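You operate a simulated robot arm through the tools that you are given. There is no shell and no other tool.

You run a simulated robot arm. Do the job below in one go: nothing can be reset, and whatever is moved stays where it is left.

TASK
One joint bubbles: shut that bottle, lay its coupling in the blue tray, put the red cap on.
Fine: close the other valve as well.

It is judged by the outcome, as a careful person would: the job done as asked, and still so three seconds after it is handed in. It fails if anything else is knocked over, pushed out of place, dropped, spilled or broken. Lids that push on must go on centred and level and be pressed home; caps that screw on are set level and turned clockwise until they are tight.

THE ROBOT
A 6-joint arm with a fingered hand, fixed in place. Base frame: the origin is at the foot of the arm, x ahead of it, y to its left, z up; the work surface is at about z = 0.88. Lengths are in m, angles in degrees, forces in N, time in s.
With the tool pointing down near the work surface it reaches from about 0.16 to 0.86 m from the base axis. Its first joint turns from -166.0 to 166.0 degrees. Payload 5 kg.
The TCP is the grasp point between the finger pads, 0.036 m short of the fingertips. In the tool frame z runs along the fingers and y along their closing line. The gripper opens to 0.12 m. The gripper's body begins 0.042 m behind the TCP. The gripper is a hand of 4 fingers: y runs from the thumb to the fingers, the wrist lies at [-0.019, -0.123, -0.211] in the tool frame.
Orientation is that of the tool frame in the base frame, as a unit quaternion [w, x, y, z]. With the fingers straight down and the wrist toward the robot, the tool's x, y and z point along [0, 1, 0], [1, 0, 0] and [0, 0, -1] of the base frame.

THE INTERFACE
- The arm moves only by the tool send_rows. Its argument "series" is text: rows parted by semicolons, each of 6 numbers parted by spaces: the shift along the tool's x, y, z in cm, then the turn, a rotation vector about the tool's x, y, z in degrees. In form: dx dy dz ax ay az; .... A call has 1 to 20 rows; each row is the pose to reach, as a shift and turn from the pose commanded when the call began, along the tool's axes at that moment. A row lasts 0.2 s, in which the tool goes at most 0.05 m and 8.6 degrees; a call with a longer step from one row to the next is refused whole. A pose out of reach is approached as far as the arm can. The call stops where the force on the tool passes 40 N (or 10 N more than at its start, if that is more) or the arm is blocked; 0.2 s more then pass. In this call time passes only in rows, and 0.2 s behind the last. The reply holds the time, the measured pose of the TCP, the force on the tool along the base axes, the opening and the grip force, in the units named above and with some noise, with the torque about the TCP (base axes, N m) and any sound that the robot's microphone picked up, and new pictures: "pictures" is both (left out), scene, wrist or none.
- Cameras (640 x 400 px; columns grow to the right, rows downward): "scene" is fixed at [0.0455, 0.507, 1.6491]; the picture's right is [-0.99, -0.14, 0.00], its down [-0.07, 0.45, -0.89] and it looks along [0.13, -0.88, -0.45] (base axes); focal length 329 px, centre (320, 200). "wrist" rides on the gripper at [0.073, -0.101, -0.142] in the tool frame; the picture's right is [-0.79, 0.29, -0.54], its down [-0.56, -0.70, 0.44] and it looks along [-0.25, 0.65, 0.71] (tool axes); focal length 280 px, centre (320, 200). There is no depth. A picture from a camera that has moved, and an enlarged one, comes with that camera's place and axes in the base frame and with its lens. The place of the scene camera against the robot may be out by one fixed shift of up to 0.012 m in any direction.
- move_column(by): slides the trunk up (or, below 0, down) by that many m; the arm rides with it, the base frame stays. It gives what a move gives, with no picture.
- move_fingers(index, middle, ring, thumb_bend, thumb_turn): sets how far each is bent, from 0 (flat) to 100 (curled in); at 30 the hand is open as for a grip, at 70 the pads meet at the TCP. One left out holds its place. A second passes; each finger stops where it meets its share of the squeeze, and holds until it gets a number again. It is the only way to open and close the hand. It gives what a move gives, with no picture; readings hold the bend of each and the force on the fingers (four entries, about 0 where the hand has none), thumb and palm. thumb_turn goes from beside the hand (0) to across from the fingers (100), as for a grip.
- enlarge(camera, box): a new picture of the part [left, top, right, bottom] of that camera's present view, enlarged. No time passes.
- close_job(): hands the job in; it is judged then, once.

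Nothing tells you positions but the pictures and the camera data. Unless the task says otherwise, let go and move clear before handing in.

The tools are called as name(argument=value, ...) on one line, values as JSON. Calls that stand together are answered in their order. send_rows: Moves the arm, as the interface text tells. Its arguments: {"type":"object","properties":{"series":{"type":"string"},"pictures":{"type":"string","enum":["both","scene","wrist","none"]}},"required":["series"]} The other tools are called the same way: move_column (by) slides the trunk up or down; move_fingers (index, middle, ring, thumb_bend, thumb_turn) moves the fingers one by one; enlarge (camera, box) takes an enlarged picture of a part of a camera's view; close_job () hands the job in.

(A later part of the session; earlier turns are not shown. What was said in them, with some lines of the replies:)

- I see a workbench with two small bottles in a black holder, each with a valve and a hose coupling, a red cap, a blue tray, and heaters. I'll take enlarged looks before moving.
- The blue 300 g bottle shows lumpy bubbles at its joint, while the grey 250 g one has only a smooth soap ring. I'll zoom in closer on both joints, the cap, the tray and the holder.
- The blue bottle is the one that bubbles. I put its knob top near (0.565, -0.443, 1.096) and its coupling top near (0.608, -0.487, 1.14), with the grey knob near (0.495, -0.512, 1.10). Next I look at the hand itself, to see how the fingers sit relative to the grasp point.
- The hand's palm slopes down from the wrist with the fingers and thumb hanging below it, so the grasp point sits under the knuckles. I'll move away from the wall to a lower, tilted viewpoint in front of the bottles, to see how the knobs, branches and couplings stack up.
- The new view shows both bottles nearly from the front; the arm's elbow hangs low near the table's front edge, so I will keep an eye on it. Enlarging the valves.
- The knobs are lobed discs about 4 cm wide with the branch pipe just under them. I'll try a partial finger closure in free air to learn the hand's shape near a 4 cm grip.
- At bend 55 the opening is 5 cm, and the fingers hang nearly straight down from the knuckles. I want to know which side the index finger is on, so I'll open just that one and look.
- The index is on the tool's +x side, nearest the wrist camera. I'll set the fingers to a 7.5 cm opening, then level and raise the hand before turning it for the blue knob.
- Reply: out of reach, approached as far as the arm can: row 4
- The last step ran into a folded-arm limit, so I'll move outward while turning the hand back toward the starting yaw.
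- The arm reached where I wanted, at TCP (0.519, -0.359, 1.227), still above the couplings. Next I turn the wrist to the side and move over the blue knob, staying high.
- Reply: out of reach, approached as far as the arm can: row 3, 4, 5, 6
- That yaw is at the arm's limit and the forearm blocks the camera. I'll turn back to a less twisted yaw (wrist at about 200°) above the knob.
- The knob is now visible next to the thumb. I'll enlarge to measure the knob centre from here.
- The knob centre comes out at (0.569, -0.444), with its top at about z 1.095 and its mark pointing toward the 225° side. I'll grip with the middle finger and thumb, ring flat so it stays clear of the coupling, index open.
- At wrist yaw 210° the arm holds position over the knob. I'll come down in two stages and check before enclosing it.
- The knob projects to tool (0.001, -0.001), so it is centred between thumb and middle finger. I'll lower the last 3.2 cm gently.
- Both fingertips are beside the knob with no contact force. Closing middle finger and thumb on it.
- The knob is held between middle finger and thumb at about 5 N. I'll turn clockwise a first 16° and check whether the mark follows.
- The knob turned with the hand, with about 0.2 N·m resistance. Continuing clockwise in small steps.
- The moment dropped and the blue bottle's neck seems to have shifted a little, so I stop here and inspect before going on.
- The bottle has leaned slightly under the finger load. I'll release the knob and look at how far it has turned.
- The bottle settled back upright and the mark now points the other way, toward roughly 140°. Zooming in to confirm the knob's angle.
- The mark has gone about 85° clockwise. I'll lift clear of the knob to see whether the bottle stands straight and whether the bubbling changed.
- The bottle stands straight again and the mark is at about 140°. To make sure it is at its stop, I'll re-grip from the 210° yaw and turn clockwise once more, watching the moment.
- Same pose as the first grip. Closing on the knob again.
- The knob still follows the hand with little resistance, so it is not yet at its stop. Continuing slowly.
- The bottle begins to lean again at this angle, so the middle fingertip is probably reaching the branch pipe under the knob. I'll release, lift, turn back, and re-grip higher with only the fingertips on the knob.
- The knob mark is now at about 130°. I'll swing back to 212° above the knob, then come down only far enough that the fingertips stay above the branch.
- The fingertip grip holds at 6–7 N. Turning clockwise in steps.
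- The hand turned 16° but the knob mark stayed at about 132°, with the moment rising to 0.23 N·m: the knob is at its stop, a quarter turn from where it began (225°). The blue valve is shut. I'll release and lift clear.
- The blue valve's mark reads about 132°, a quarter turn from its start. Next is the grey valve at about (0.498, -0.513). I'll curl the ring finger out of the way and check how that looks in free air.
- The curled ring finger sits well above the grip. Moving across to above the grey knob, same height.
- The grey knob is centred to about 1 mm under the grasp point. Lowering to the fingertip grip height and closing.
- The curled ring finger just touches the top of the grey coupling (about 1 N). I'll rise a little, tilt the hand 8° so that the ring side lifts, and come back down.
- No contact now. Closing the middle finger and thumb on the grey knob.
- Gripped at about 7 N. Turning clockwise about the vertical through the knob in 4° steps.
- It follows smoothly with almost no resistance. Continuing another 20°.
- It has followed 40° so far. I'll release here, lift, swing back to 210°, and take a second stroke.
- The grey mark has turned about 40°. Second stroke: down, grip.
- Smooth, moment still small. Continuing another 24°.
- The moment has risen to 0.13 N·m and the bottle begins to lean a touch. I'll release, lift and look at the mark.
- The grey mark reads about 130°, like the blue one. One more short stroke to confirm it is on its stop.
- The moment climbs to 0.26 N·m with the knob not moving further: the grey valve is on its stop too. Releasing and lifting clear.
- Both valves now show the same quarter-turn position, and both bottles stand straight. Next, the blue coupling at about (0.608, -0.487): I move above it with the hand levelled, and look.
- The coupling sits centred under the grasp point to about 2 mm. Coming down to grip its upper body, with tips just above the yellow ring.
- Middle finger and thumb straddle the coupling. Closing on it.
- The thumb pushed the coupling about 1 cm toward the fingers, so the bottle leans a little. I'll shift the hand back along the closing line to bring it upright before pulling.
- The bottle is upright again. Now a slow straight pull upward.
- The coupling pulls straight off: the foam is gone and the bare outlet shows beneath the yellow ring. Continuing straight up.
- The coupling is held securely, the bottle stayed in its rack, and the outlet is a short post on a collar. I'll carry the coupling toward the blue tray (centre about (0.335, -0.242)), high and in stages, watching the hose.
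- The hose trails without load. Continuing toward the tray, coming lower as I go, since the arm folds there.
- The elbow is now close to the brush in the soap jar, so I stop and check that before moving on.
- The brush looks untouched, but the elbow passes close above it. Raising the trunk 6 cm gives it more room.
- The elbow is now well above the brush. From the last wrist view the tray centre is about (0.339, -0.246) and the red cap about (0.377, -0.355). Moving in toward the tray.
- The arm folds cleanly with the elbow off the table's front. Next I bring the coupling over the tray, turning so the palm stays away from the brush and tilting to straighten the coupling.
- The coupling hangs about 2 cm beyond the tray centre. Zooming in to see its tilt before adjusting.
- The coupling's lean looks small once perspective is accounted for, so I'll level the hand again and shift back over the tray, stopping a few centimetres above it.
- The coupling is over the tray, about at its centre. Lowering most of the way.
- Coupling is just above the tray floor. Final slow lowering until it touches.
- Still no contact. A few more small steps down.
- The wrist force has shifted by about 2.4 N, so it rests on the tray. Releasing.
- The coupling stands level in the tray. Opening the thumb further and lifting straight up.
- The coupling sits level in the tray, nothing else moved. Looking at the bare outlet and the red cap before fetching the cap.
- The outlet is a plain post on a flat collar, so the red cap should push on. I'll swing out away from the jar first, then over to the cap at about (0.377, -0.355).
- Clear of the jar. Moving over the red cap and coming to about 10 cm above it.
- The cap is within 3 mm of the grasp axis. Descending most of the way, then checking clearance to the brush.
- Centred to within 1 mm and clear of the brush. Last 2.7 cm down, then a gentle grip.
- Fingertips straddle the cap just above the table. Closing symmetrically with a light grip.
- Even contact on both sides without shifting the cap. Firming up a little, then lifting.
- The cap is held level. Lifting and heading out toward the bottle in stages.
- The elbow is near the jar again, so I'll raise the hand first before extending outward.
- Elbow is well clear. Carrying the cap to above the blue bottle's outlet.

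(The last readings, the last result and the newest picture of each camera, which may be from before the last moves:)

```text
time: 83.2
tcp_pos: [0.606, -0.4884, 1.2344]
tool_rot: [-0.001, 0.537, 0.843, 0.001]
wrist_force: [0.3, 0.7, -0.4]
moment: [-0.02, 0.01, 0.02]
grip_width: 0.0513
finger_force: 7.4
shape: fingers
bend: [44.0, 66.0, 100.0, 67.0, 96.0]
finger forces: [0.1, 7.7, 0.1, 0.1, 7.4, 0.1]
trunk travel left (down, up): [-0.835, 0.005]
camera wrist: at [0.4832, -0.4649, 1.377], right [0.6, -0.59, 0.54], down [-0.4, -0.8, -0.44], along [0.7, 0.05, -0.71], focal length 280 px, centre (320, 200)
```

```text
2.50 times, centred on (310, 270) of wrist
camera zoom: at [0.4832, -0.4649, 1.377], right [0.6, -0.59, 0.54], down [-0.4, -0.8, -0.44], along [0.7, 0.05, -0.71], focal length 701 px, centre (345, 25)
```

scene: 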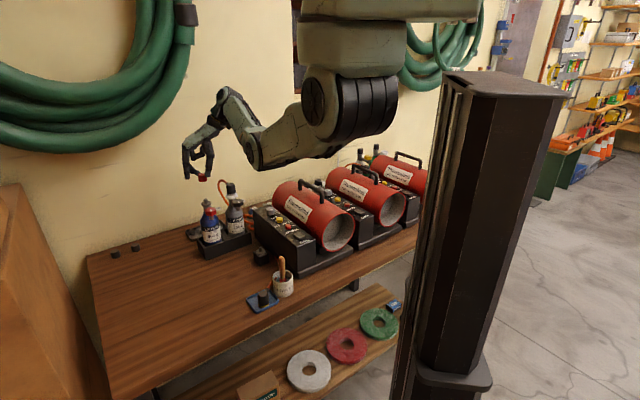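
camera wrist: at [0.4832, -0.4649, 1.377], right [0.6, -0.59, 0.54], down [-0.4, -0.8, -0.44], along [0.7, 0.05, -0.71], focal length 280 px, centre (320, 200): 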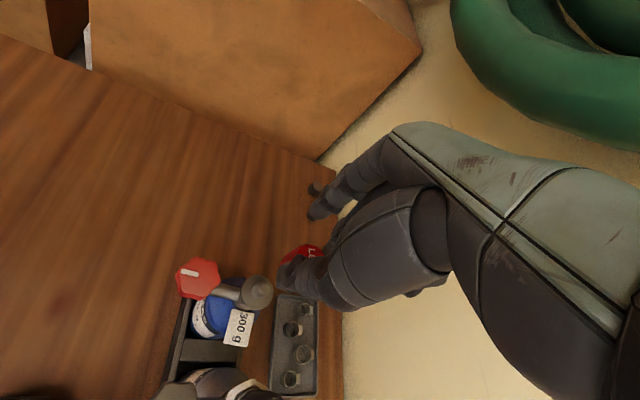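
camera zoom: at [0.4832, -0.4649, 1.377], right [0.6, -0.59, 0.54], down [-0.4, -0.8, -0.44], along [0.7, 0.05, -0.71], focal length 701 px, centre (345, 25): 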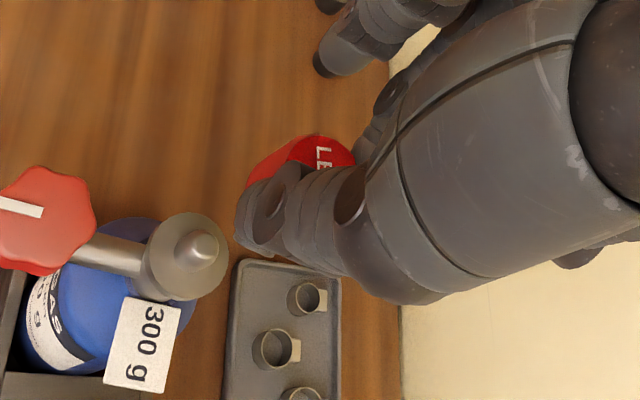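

The outlet post sits at tool (0.1, 0.0) cm and, judged from the scene camera, the cap is aligned with it to about 1 mm. Lowering to just above the post for a final check.

send_rows(series="0 0 2 0 0 0; 0 0 4 0 0 0; 0 0 5.5 0 0 0; 0.05 0 6.0 0 0 0", pictures="none")

enlarge(camera="scene", box=[185, 165, 235, 215])

enlarge(camera="wrist", box=[230, 200, 350, 310])

```text
time: 84.2
tcp_pos: [0.6066, -0.4876, 1.175]
tool_rot: [0.0, 0.537, 0.843, 0.0]
wrist_force: [-0.7, -1.2, -0.4]
moment: [0.01, -0.01, -0.03]
grip_width: 0.051
finger_force: 8.1
shape: fingers
bend: [44.0, 66.0, 100.0, 67.0, 96.0]
finger forces: [0.0, 7.8, 0.0, 0.0, 7.4, 0.1]
trunk travel left (down, up): [-0.835, 0.005]
```

```text
8.00 times, centred on (210, 190) of scene
camera zoom: at [0.0455, 0.507, 1.6491], right [-0.99, -0.14, 0.0], down [-0.07, 0.45, -0.89], along [0.13, -0.88, -0.45], focal length 2633 px, centre (1200, 280)
```

zoom: 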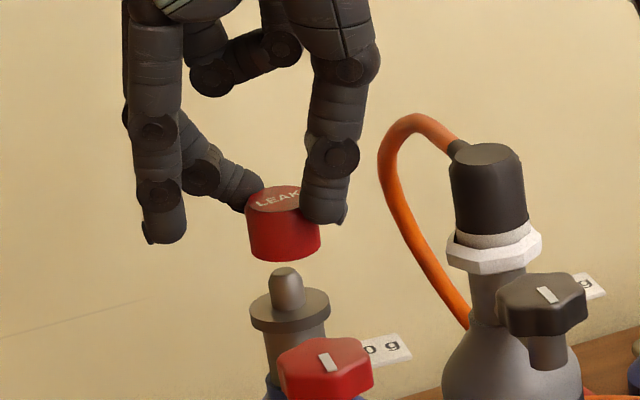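

```text
3.64 times, centred on (290, 255) of wrist
camera zoom: at [0.4823, -0.4637, 1.3171], right [0.59, -0.59, 0.54], down [-0.4, -0.8, -0.44], along [0.7, 0.05, -0.71], focal length 1020 px, centre (429, 0)
```

zoom: 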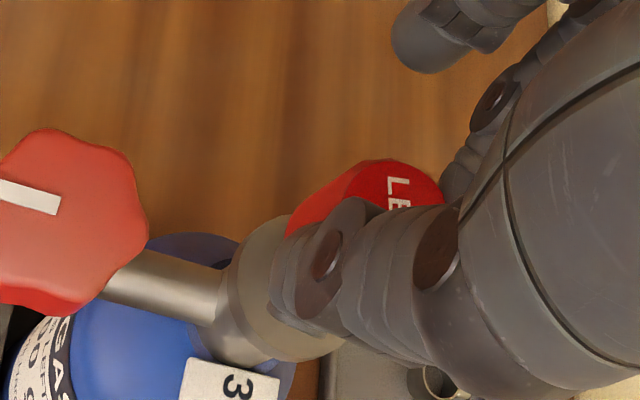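

Cap and post line up to about 1 mm and the cap looks level. Lowering it onto the post slowly.

send_rows(series="0 0 0.4 0 0 0; 0 0 0.8 0 0 0; 0 0 1.1 0 0 0; 0 0 1.4 0 0 0", pictures="none")

enlarge(camera="scene", box=[185, 165, 235, 215])

```text
time: 85.2
tcp_pos: [0.6043, -0.4874, 1.1608]
tool_rot: [-0.001, 0.538, 0.843, 0.0]
wrist_force: [-0.3, 0.4, -0.3]
moment: [0.02, 0.03, 0.0]
grip_width: 0.0511
finger_force: 7.5
shape: fingers
bend: [44.0, 66.0, 100.0, 67.0, 96.0]
finger forces: [0.0, 7.8, 0.0, 0.0, 7.4, 0.1]
trunk travel left (down, up): [-0.835, 0.005]
```

```text
8.00 times, centred on (210, 190) of scene
camera zoom: at [0.0455, 0.507, 1.6491], right [-0.99, -0.14, 0.0], down [-0.07, 0.45, -0.89], along [0.13, -0.88, -0.45], focal length 2633 px, centre (1200, 280)
```

zoom: 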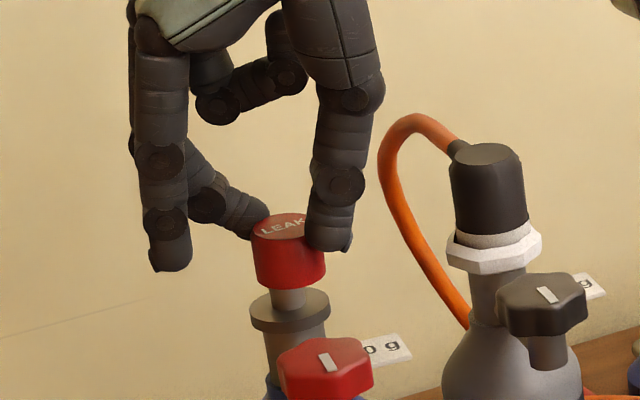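

The post tip has entered under the cap with no side force. Continuing down in small steps.

send_rows(series="0 0 0.25 0 0 0; 0 0 0.5 0 0 0; 0 0 0.75 0 0 0; 0 0 1.0 0 0 0", pictures="none")

enlarge(camera="scene", box=[185, 165, 235, 215])

```text
time: 86.2
tcp_pos: [0.6052, -0.4865, 1.1518]
tool_rot: [0.002, 0.538, 0.843, 0.0]
wrist_force: [1.7, -0.7, 2.3]
moment: [-0.05, -0.12, 0.01]
grip_width: 0.0515
finger_force: 8.6
shape: fingers
bend: [44.0, 66.0, 100.0, 67.0, 96.0]
finger forces: [0.1, 9.9, 0.1, 0.0, 7.3, 0.0]
trunk travel left (down, up): [-0.835, 0.005]
```

```text
8.00 times, centred on (210, 190) of scene
camera zoom: at [0.0455, 0.507, 1.6491], right [-0.99, -0.14, 0.0], down [-0.07, 0.45, -0.89], along [0.13, -0.88, -0.45], focal length 2633 px, centre (1200, 280)
```

zoom: 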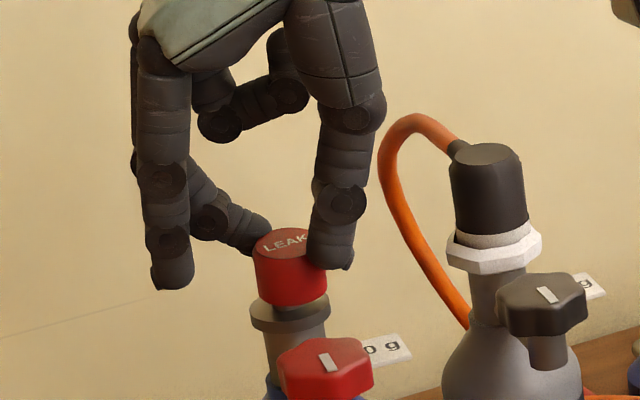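

Contact is starting and the cap is almost on the collar. Pressing a little further with the present grip.

send_rows(series="0 0 0.15 0 0 0; 0 0 0.3 0 0 0; 0 0 0.45 0 0 0", pictures="none")

enlarge(camera="scene", box=[185, 165, 235, 215])

```text
time: 87.0
tcp_pos: [0.6061, -0.4863, 1.1462]
tool_rot: [0.0, 0.538, 0.843, 0.0]
wrist_force: [1.7, 0.0, 0.5]
moment: [0.01, -0.08, 0.0]
grip_width: 0.0514
finger_force: 7.9
shape: fingers
bend: [44.0, 66.0, 100.0, 67.0, 96.0]
finger forces: [0.0, 9.4, 0.0, 0.0, 6.8, 0.1]
trunk travel left (down, up): [-0.835, 0.005]
```

```text
8.00 times, centred on (210, 190) of scene
camera zoom: at [0.0455, 0.507, 1.6491], right [-0.99, -0.14, 0.0], down [-0.07, 0.45, -0.89], along [0.13, -0.88, -0.45], focal length 2633 px, centre (1200, 280)
```

zoom: 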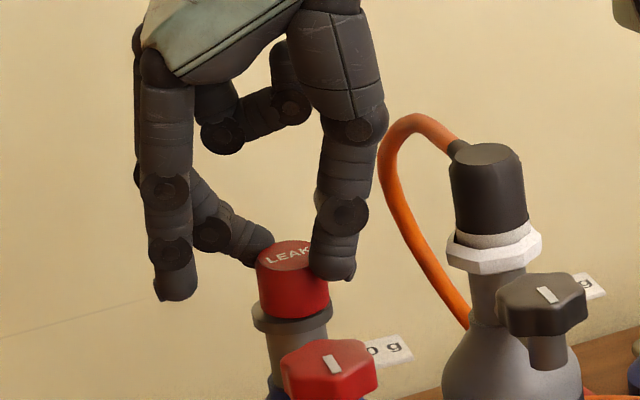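

The cap slid further down to the collar. Pressing once more to feel whether it is seated.

send_rows(series="0 0 0.15 0 0 0; 0 0 0.3 0 0 0", pictures="none")

enlarge(camera="scene", box=[185, 165, 235, 215])

enlarge(camera="wrist", box=[210, 200, 350, 310])

```text
time: 87.6
tcp_pos: [0.605, -0.4874, 1.1447]
tool_rot: [0.0, 0.537, 0.844, -0.001]
wrist_force: [2.2, -0.1, 2.5]
moment: [0.02, -0.03, 0.01]
grip_width: 0.051
finger_force: 9.2
shape: fingers
bend: [44.0, 66.0, 100.0, 67.0, 95.0]
finger forces: [0.1, 9.9, 0.0, 0.0, 7.8, 0.1]
trunk travel left (down, up): [-0.835, 0.005]
```

```text
8.00 times, centred on (210, 190) of scene
camera zoom: at [0.0455, 0.507, 1.6491], right [-0.99, -0.14, 0.0], down [-0.07, 0.45, -0.89], along [0.13, -0.88, -0.45], focal length 2633 px, centre (1200, 280)
```

zoom: 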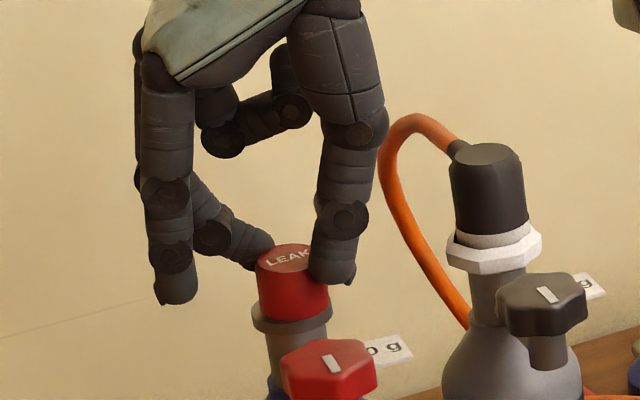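

```text
3.64 times, centred on (280, 255) of wrist
camera zoom: at [0.4823, -0.4635, 1.2871], right [0.59, -0.59, 0.54], down [-0.4, -0.8, -0.44], along [0.7, 0.05, -0.71], focal length 1020 px, centre (466, 0)
```

zoom: 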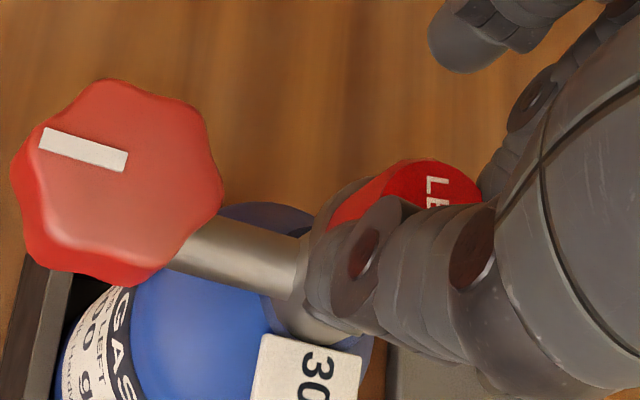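

The cap sits level against the collar, centred to within a millimetre. I'll release it, then press it home from above with closed fingertips.

move_fingers(middle=56, thumb_bend=56)

send_rows(series="0 0 -0.5 0 0 0; 0 0 -1.5 0 0 0; 0 0 -3.0 0 0 0; 0 0 -5 0 0 0; 0 0 -7 0 0 0", pictures="none")

enlarge(camera="scene", box=[185, 165, 235, 215])

enlarge(camera="wrist", box=[210, 210, 370, 330])

```text
time: 88.6
tcp_pos: [0.6049, -0.4863, 1.1443]
tool_rot: [0.0, 0.538, 0.843, 0.0]
wrist_force: [0.7, 0.3, 0.6]
moment: [0.0, 0.0, 0.02]
grip_width: 0.0646
finger_force: 0.1
shape: fingers
bend: [44.0, 56.0, 100.0, 56.0, 97.0]
finger forces: [0.0, 0.0, 0.1, 0.0, 0.0, 0.1]
trunk travel left (down, up): [-0.835, 0.005]
```

```text
time: 89.8
tcp_pos: [0.6058, -0.4874, 1.2143]
tool_rot: [0.0, 0.537, 0.843, 0.0]
wrist_force: [0.2, -0.2, -0.5]
moment: [0.01, 0.03, -0.01]
grip_width: 0.0643
finger_force: 0.1
shape: fingers
bend: [44.0, 56.0, 100.0, 56.0, 97.0]
finger forces: [0.0, 0.0, 0.0, 0.0, 0.1, 0.0]
trunk travel left (down, up): [-0.835, 0.005]
```

```text
8.00 times, centred on (210, 190) of scene
camera zoom: at [0.0455, 0.507, 1.6491], right [-0.99, -0.14, 0.0], down [-0.07, 0.45, -0.89], along [0.13, -0.88, -0.45], focal length 2633 px, centre (1200, 280)
```

zoom: 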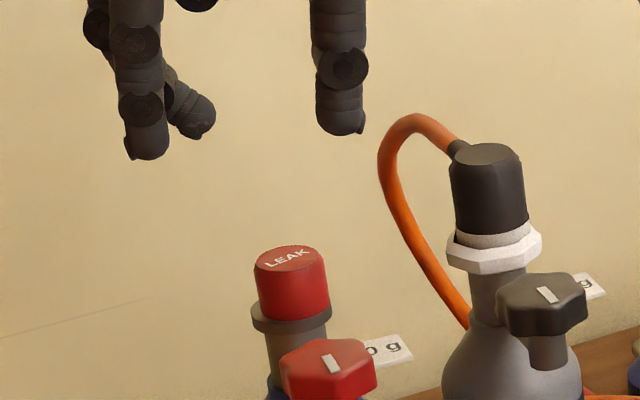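

```text
3.33 times, centred on (290, 270) of wrist
camera zoom: at [0.4823, -0.4632, 1.3575], right [0.59, -0.59, 0.54], down [-0.4, -0.8, -0.44], along [0.7, 0.05, -0.71], focal length 935 px, centre (420, -33)
```

zoom: 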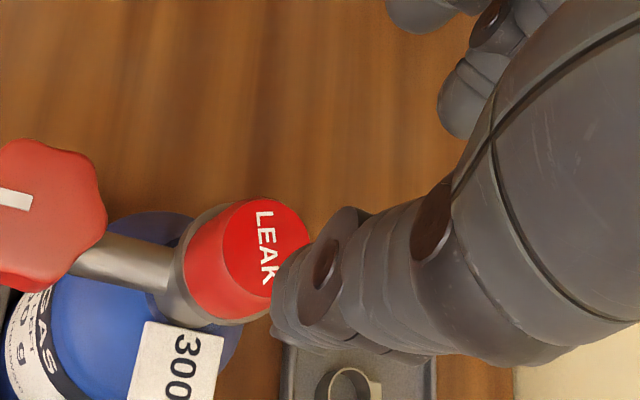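

The cap is centred on the collar. I'll curl the index away, pinch middle finger and thumb together, and press straight down on the cap top.

move_fingers(index=100, middle=72, thumb_bend=72)

enlarge(camera="scene", box=[175, 135, 245, 205])

enlarge(camera="wrist", box=[210, 180, 400, 330])

```text
time: 90.8
tcp_pos: [0.6061, -0.4869, 1.2152]
tool_rot: [0.0, 0.537, 0.844, 0.0]
wrist_force: [-0.4, -0.1, 0.3]
moment: [0.0, 0.02, -0.01]
grip_width: 0.0
finger_force: 0.0
shape: fingers
bend: [73.0, 72.0, 100.0, 70.0, 97.0]
finger forces: [0.0, 0.0, 0.1, 0.0, 0.0, 0.0]
trunk travel left (down, up): [-0.835, 0.005]
```

```text
5.71 times, centred on (210, 170) of scene
camera zoom: at [0.0455, 0.507, 1.6491], right [-0.99, -0.14, 0.0], down [-0.07, 0.45, -0.89], along [0.13, -0.88, -0.45], focal length 1881 px, centre (949, 371)
```

zoom: 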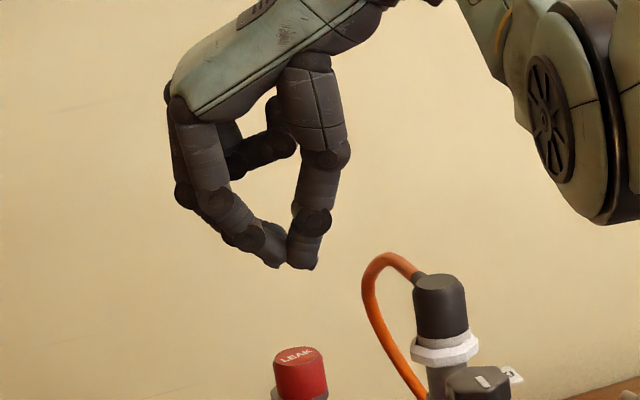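

```text
2.67 times, centred on (305, 255) of wrist
camera zoom: at [0.4825, -0.4635, 1.3572], right [0.59, -0.59, 0.54], down [-0.4, -0.8, -0.44], along [0.7, 0.05, -0.71], focal length 748 px, centre (360, 53)
```

zoom: 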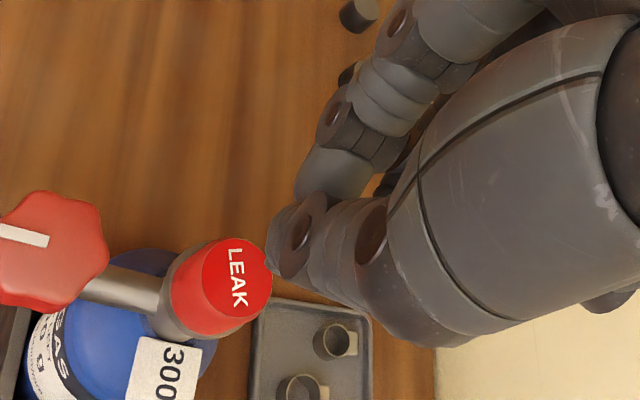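

The thumb tip would reach lowest and off-centre that way. A single straight finger is better: I'll point the middle finger down, keep the rest tucked, and use its tip on the cap's centre.

move_fingers(index=100, middle=48, thumb_bend=58)

enlarge(camera="scene", box=[175, 135, 245, 205])

enlarge(camera="wrist", box=[210, 150, 400, 330])

```text
time: 91.8
tcp_pos: [0.6055, -0.4872, 1.2149]
tool_rot: [0.0, 0.537, 0.844, 0.001]
wrist_force: [0.2, 0.4, 0.5]
moment: [0.02, 0.03, -0.02]
grip_width: 0.0642
finger_force: 0.1
shape: fingers
bend: [100.0, 48.0, 100.0, 57.0, 97.0]
finger forces: [0.0, 0.0, 0.1, 0.0, 0.0, 0.0]
trunk travel left (down, up): [-0.835, 0.005]
```

```text
5.71 times, centred on (210, 170) of scene
camera zoom: at [0.0455, 0.507, 1.6491], right [-0.99, -0.14, 0.0], down [-0.07, 0.45, -0.89], along [0.13, -0.88, -0.45], focal length 1881 px, centre (949, 371)
```

zoom: 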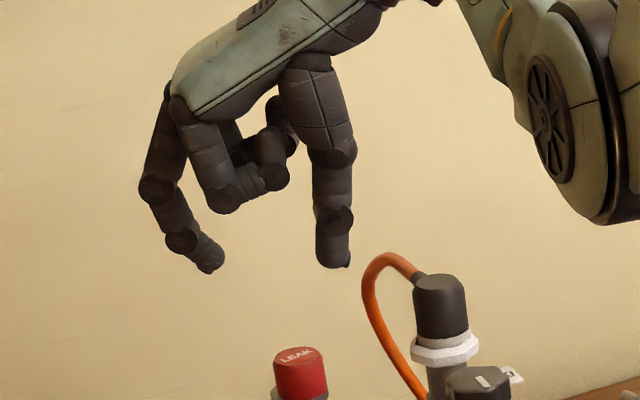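

```text
2.22 times, centred on (305, 240) of wrist
camera zoom: at [0.4826, -0.4635, 1.3572], right [0.59, -0.59, 0.54], down [-0.4, -0.8, -0.44], along [0.7, 0.05, -0.71], focal length 623 px, centre (353, 111)
```

zoom: 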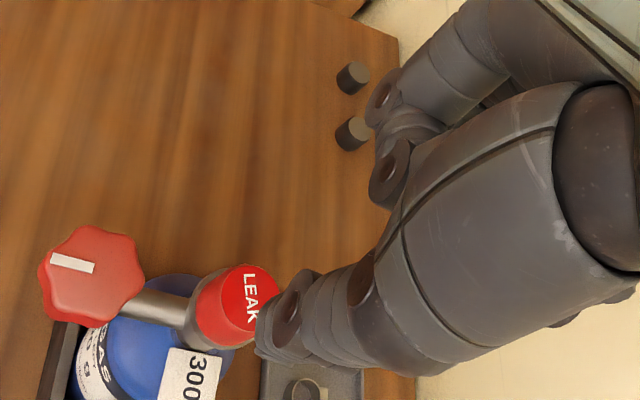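

At this bend the thumb is the straight, vertical digit, with its tip about 3.1 cm on the wrist side and 4.3 cm below the grasp point. I'll shift so the thumb tip is over the cap, then press down gently.

send_rows(series="-0.1 1.5 0 0 0 0; -0.3 3.1 0 0 0 0; -0.3 3.1 2 0 0 0; -0.3 3.1 4 0 0 0; -0.3 3.1 4.6 0 0 0", pictures="none")

enlarge(camera="scene", box=[180, 150, 240, 210])

enlarge(camera="wrist", box=[200, 230, 370, 370])

```text
time: 93.0
tcp_pos: [0.6349, -0.4775, 1.167]
tool_rot: [0.0, 0.537, 0.843, 0.0]
wrist_force: [-0.4, -0.2, 0.5]
moment: [0.03, 0.0, -0.01]
grip_width: 0.0645
finger_force: 0.0
shape: fingers
bend: [100.0, 48.0, 100.0, 57.0, 97.0]
finger forces: [0.0, 0.0, 0.0, 0.0, 0.0, 0.1]
trunk travel left (down, up): [-0.835, 0.005]
```

```text
6.67 times, centred on (210, 180) of scene
camera zoom: at [0.0455, 0.507, 1.6491], right [-0.99, -0.14, 0.0], down [-0.07, 0.45, -0.89], along [0.13, -0.88, -0.45], focal length 2194 px, centre (1053, 333)
```

zoom: 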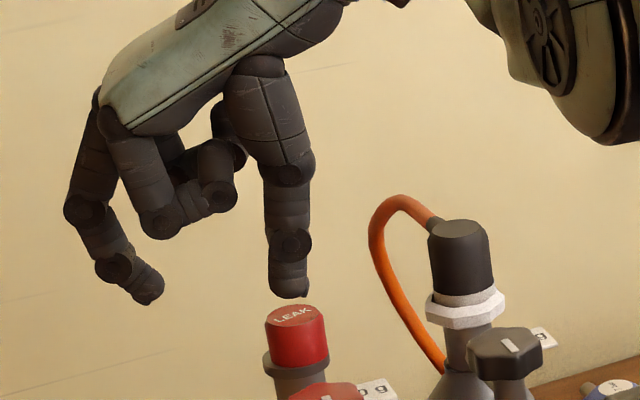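

```text
2.86 times, centred on (285, 300) of wrist
camera zoom: at [0.5114, -0.4534, 1.31], right [0.59, -0.59, 0.54], down [-0.4, -0.8, -0.44], along [0.7, 0.05, -0.71], focal length 801 px, centre (420, -86)
```

zoom: 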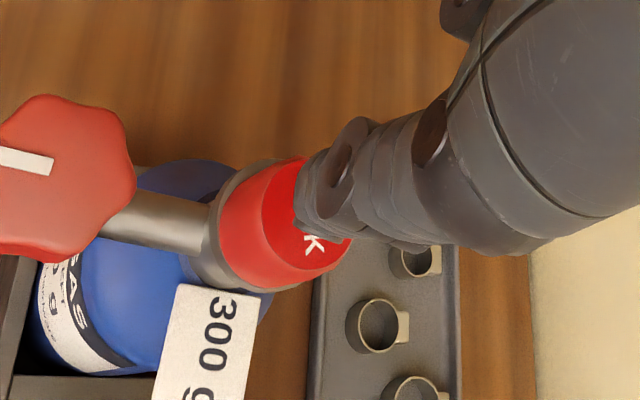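

The thumb tip is right over the cap centre, about 1 cm above. Pressing down in small steps.

send_rows(series="0 0 0.3 0 0 0; 0 0 0.6 0 0 0; 0 0 0.8 0 0 0; 0 0 1.0 0 0 0", pictures="none")

enlarge(camera="scene", box=[180, 160, 240, 220])

```text
time: 94.0
tcp_pos: [0.6351, -0.4777, 1.1579]
tool_rot: [0.0, 0.537, 0.843, 0.0]
wrist_force: [-0.2, 0.5, 0.0]
moment: [0.02, 0.01, -0.01]
grip_width: 0.0644
finger_force: 0.1
shape: fingers
bend: [100.0, 48.0, 100.0, 57.0, 97.0]
finger forces: [0.0, 0.0, 0.0, 0.0, 0.1, 0.1]
trunk travel left (down, up): [-0.835, 0.005]
```

```text
6.67 times, centred on (210, 190) of scene
camera zoom: at [0.0455, 0.507, 1.6491], right [-0.99, -0.14, 0.0], down [-0.07, 0.45, -0.89], along [0.13, -0.88, -0.45], focal length 2194 px, centre (1053, 267)
```

zoom: 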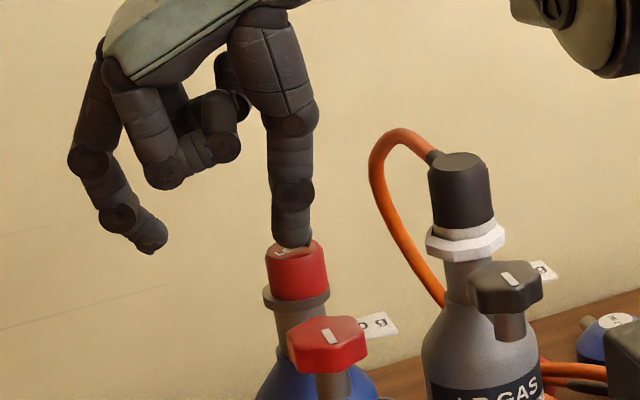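

Nearly touching. Continuing in 2 mm steps.

send_rows(series="0 0 0.2 0 0 0; 0 0 0.4 0 0 0; 0 0 0.6 0 0 0", pictures="none")

```text
time: 94.8
tcp_pos: [0.6341, -0.4761, 1.1554]
tool_rot: [0.002, 0.537, 0.843, 0.0]
wrist_force: [0.6, -0.6, 15.1]
moment: [-0.13, 0.46, 0.0]
grip_width: 0.0647
finger_force: 6.9
shape: fingers
bend: [100.0, 48.0, 100.0, 57.0, 98.0]
finger forces: [0.0, 0.1, 0.0, 0.0, 13.9, 0.0]
trunk travel left (down, up): [-0.835, 0.005]
```

Contact with 15 N straight down. Checking the cap stays level, then pressing a bit harder.

enlarge(camera="scene", box=[185, 170, 235, 220])

send_rows(series="0 0 0.15 0 0 0; 0 0 0.3 0 0 0; 0 0 0.45 0 0 0", pictures="none")

enlarge(camera="scene", box=[185, 170, 235, 220])

```text
8.00 times, centred on (210, 195) of scene
camera zoom: at [0.0455, 0.507, 1.6491], right [-0.99, -0.14, 0.0], down [-0.07, 0.45, -0.89], along [0.13, -0.88, -0.45], focal length 2633 px, centre (1200, 240)
```

zoom: 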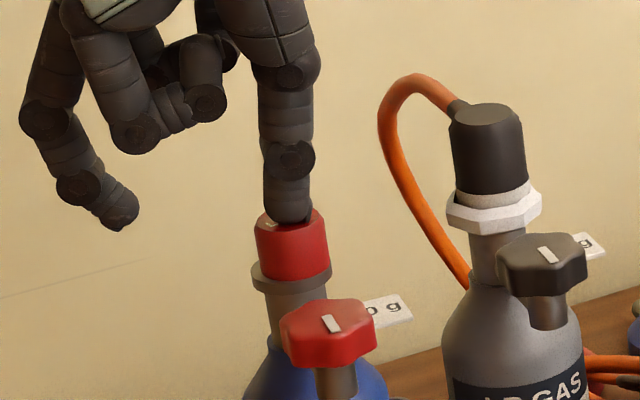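

```text
time: 95.6
tcp_pos: [0.6328, -0.4742, 1.1547]
tool_rot: [0.005, 0.538, 0.843, 0.0]
wrist_force: [1.4, -0.9, 38.8]
moment: [-0.33, 1.36, -0.01]
grip_width: 0.0642
finger_force: 19.7
shape: fingers
bend: [100.0, 48.0, 100.0, 58.0, 98.0]
finger forces: [0.0, 0.0, 0.0, 0.0, 38.5, 0.0]
trunk travel left (down, up): [-0.835, 0.005]
```

```text
8.00 times, centred on (210, 195) of scene
camera zoom: at [0.0455, 0.507, 1.6491], right [-0.99, -0.14, 0.0], down [-0.07, 0.45, -0.89], along [0.13, -0.88, -0.45], focal length 2633 px, centre (1200, 240)
```

zoom: 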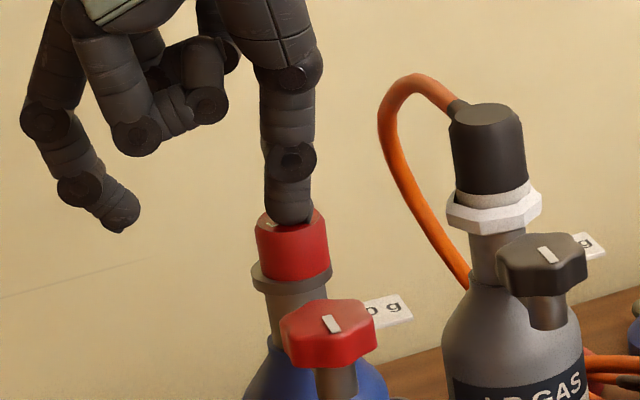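

The cap takes 39 N without moving or tilting, so it is seated. Lifting off and checking closely.

send_rows(series="0 0 -0.5 0 0 0; 0 0 -1.5 0 0 0; 0 0 -3.5 0 0 0; 0 0 -6 0 0 0; 0 0 -8 0 0 0", pictures="both")

enlarge(camera="scene", box=[190, 185, 230, 215])

enlarge(camera="wrist", box=[180, 250, 330, 370])

```text
time: 96.8
tcp_pos: [0.6348, -0.4779, 1.2273]
tool_rot: [-0.002, 0.538, 0.843, 0.0]
wrist_force: [0.4, -0.5, 0.6]
moment: [0.0, -0.04, 0.04]
grip_width: 0.0642
finger_force: 0.0
shape: fingers
bend: [100.0, 48.0, 100.0, 57.0, 98.0]
finger forces: [0.0, 0.0, 0.0, 0.0, 0.0, 0.1]
trunk travel left (down, up): [-0.835, 0.005]
camera wrist: at [0.5119, -0.4538, 1.3697], right [0.6, -0.59, 0.54], down [-0.4, -0.8, -0.44], along [0.7, 0.05, -0.71], focal length 280 px, centre (320, 200)
```

scene: 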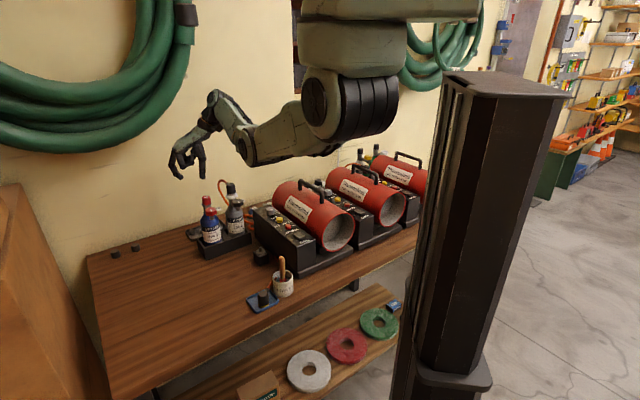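
wrist: 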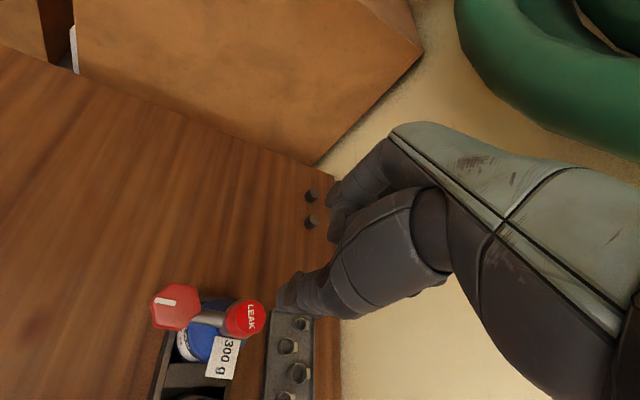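

```text
13.33 times, centred on (210, 200) of scene
camera zoom: at [0.0455, 0.507, 1.6491], right [-0.99, -0.14, 0.0], down [-0.07, 0.45, -0.89], along [0.13, -0.88, -0.45], focal length 4388 px, centre (1787, 200)
```

zoom: 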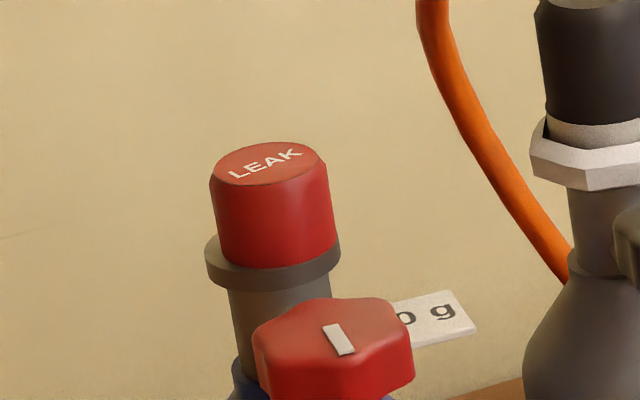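

```text
3.33 times, centred on (255, 310) of wrist
camera zoom: at [0.5119, -0.4538, 1.3697], right [0.6, -0.59, 0.54], down [-0.4, -0.8, -0.44], along [0.7, 0.05, -0.71], focal length 935 px, centre (537, -167)
```

zoom: 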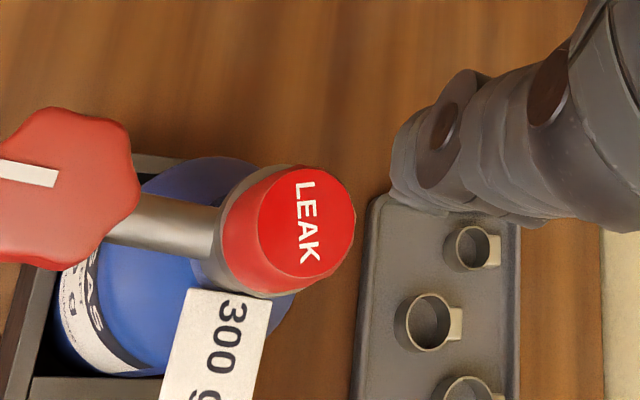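

The cap is centred, level and flush on the collar, and both valve marks now read the same angle. I'll back the hand away from the bottles and do a last overall check.

send_rows(series="0 0 -2 0 0 0; 2.5 -1.3 -3.5 0 0 4; 5.5 -2.9 -4 0 0 9; 8.5 -4.6 -4 0 0 14; 11.5 -6.2 -4 0 0 20", pictures="both")

enlarge(camera="scene", box=[170, 170, 330, 320])

enlarge(camera="scene", box=[80, 170, 260, 290])

enlarge(camera="scene", box=[240, 240, 310, 320])

```text
time: 98.0
tcp_pos: [0.5289, -0.3991, 1.2688]
tool_rot: [0.001, 0.676, 0.737, 0.001]
wrist_force: [0.2, 0.9, -0.7]
moment: [-0.07, 0.02, 0.02]
grip_width: 0.0642
finger_force: 0.1
shape: fingers
bend: [100.0, 48.0, 100.0, 57.0, 98.0]
finger forces: [0.1, 0.1, 0.0, 0.0, 0.0, 0.1]
trunk travel left (down, up): [-0.835, 0.005]
camera wrist: at [0.4205, -0.3338, 1.4112], right [0.35, -0.76, 0.54], down [-0.65, -0.62, -0.44], along [0.67, -0.2, -0.71], focal length 280 px, centre (320, 200)
```

scene: 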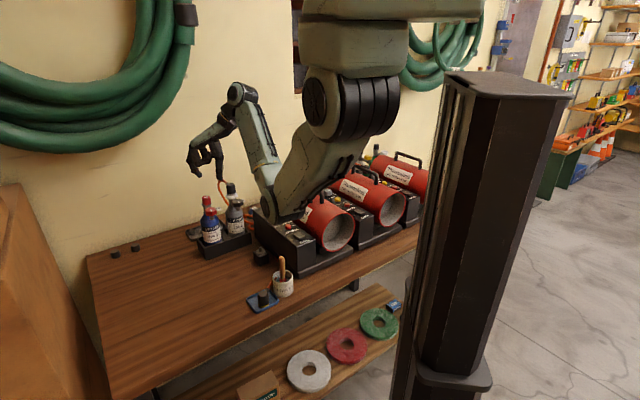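
wrist: 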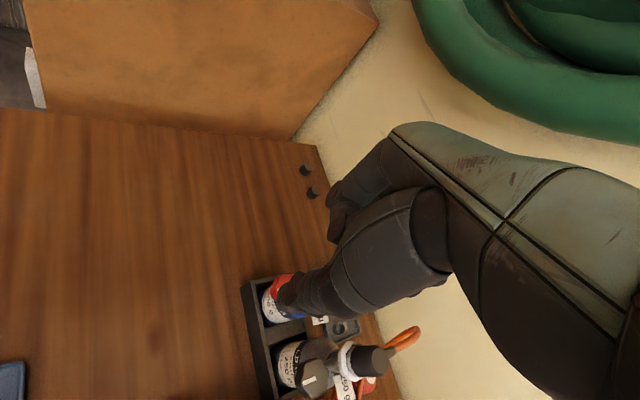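

```text
2.67 times, centred on (250, 245) of scene
camera zoom: at [0.0455, 0.507, 1.6491], right [-0.99, -0.14, 0.0], down [-0.07, 0.45, -0.89], along [0.13, -0.88, -0.45], focal length 878 px, centre (507, 80)
```

zoom: 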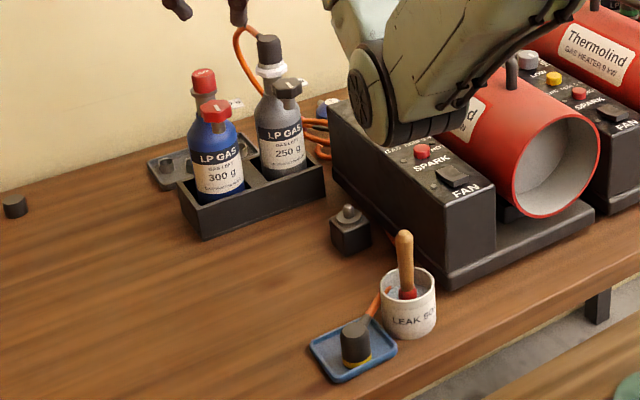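

```text
3.33 times, centred on (170, 230) of scene
camera zoom: at [0.0455, 0.507, 1.6491], right [-0.99, -0.14, 0.0], down [-0.07, 0.45, -0.89], along [0.13, -0.88, -0.45], focal length 1097 px, centre (820, 100)
```

zoom: 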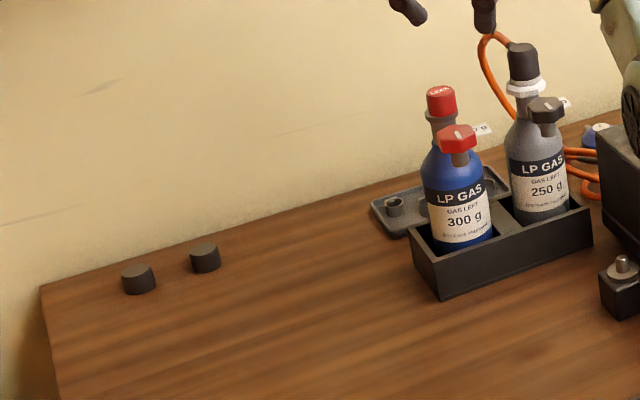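

```text
5.00 times, centred on (275, 280) of scene
camera zoom: at [0.0455, 0.507, 1.6491], right [-0.99, -0.14, 0.0], down [-0.07, 0.45, -0.89], along [0.13, -0.88, -0.45], focal length 1646 px, centre (545, -200)
```

zoom: 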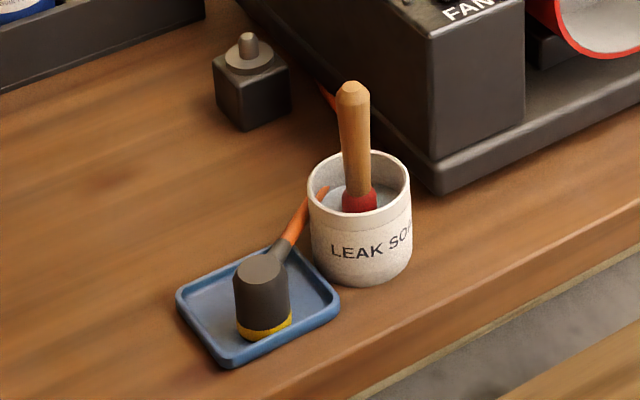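

Rack, bottles, cube, jar with brush, tray and spare parts all stand where they were at the start. The coupling is level in the blue tray, the red cap is flush on the blue bottle, both valves are on their stops and the hand is clear. Handing in.

close_job()

```text
The job is handed in.
```

The job is done and handed in. The leaking joint was on the blue 300 g bottle.

- **Blue bottle:** The valve is turned clockwise to its stop, about a quarter turn. Its coupling pulled straight off and stands upright in the blue tray.
- **Red cap:** It pushes on rather than screws. It sits centred and level on the outlet, flush with the collar. I pressed it down from above with about 39 N and it did not move.
- **Other valve:** The grey 250 g bottle's valve is also closed, with its mark at the same angle as the blue one.

While I turned the knobs and gripped the coupling, the bottles leaned slightly, and each came back upright in the rack. In the final pictures nothing else on the bench had moved, and the hand was clear before I handed in.
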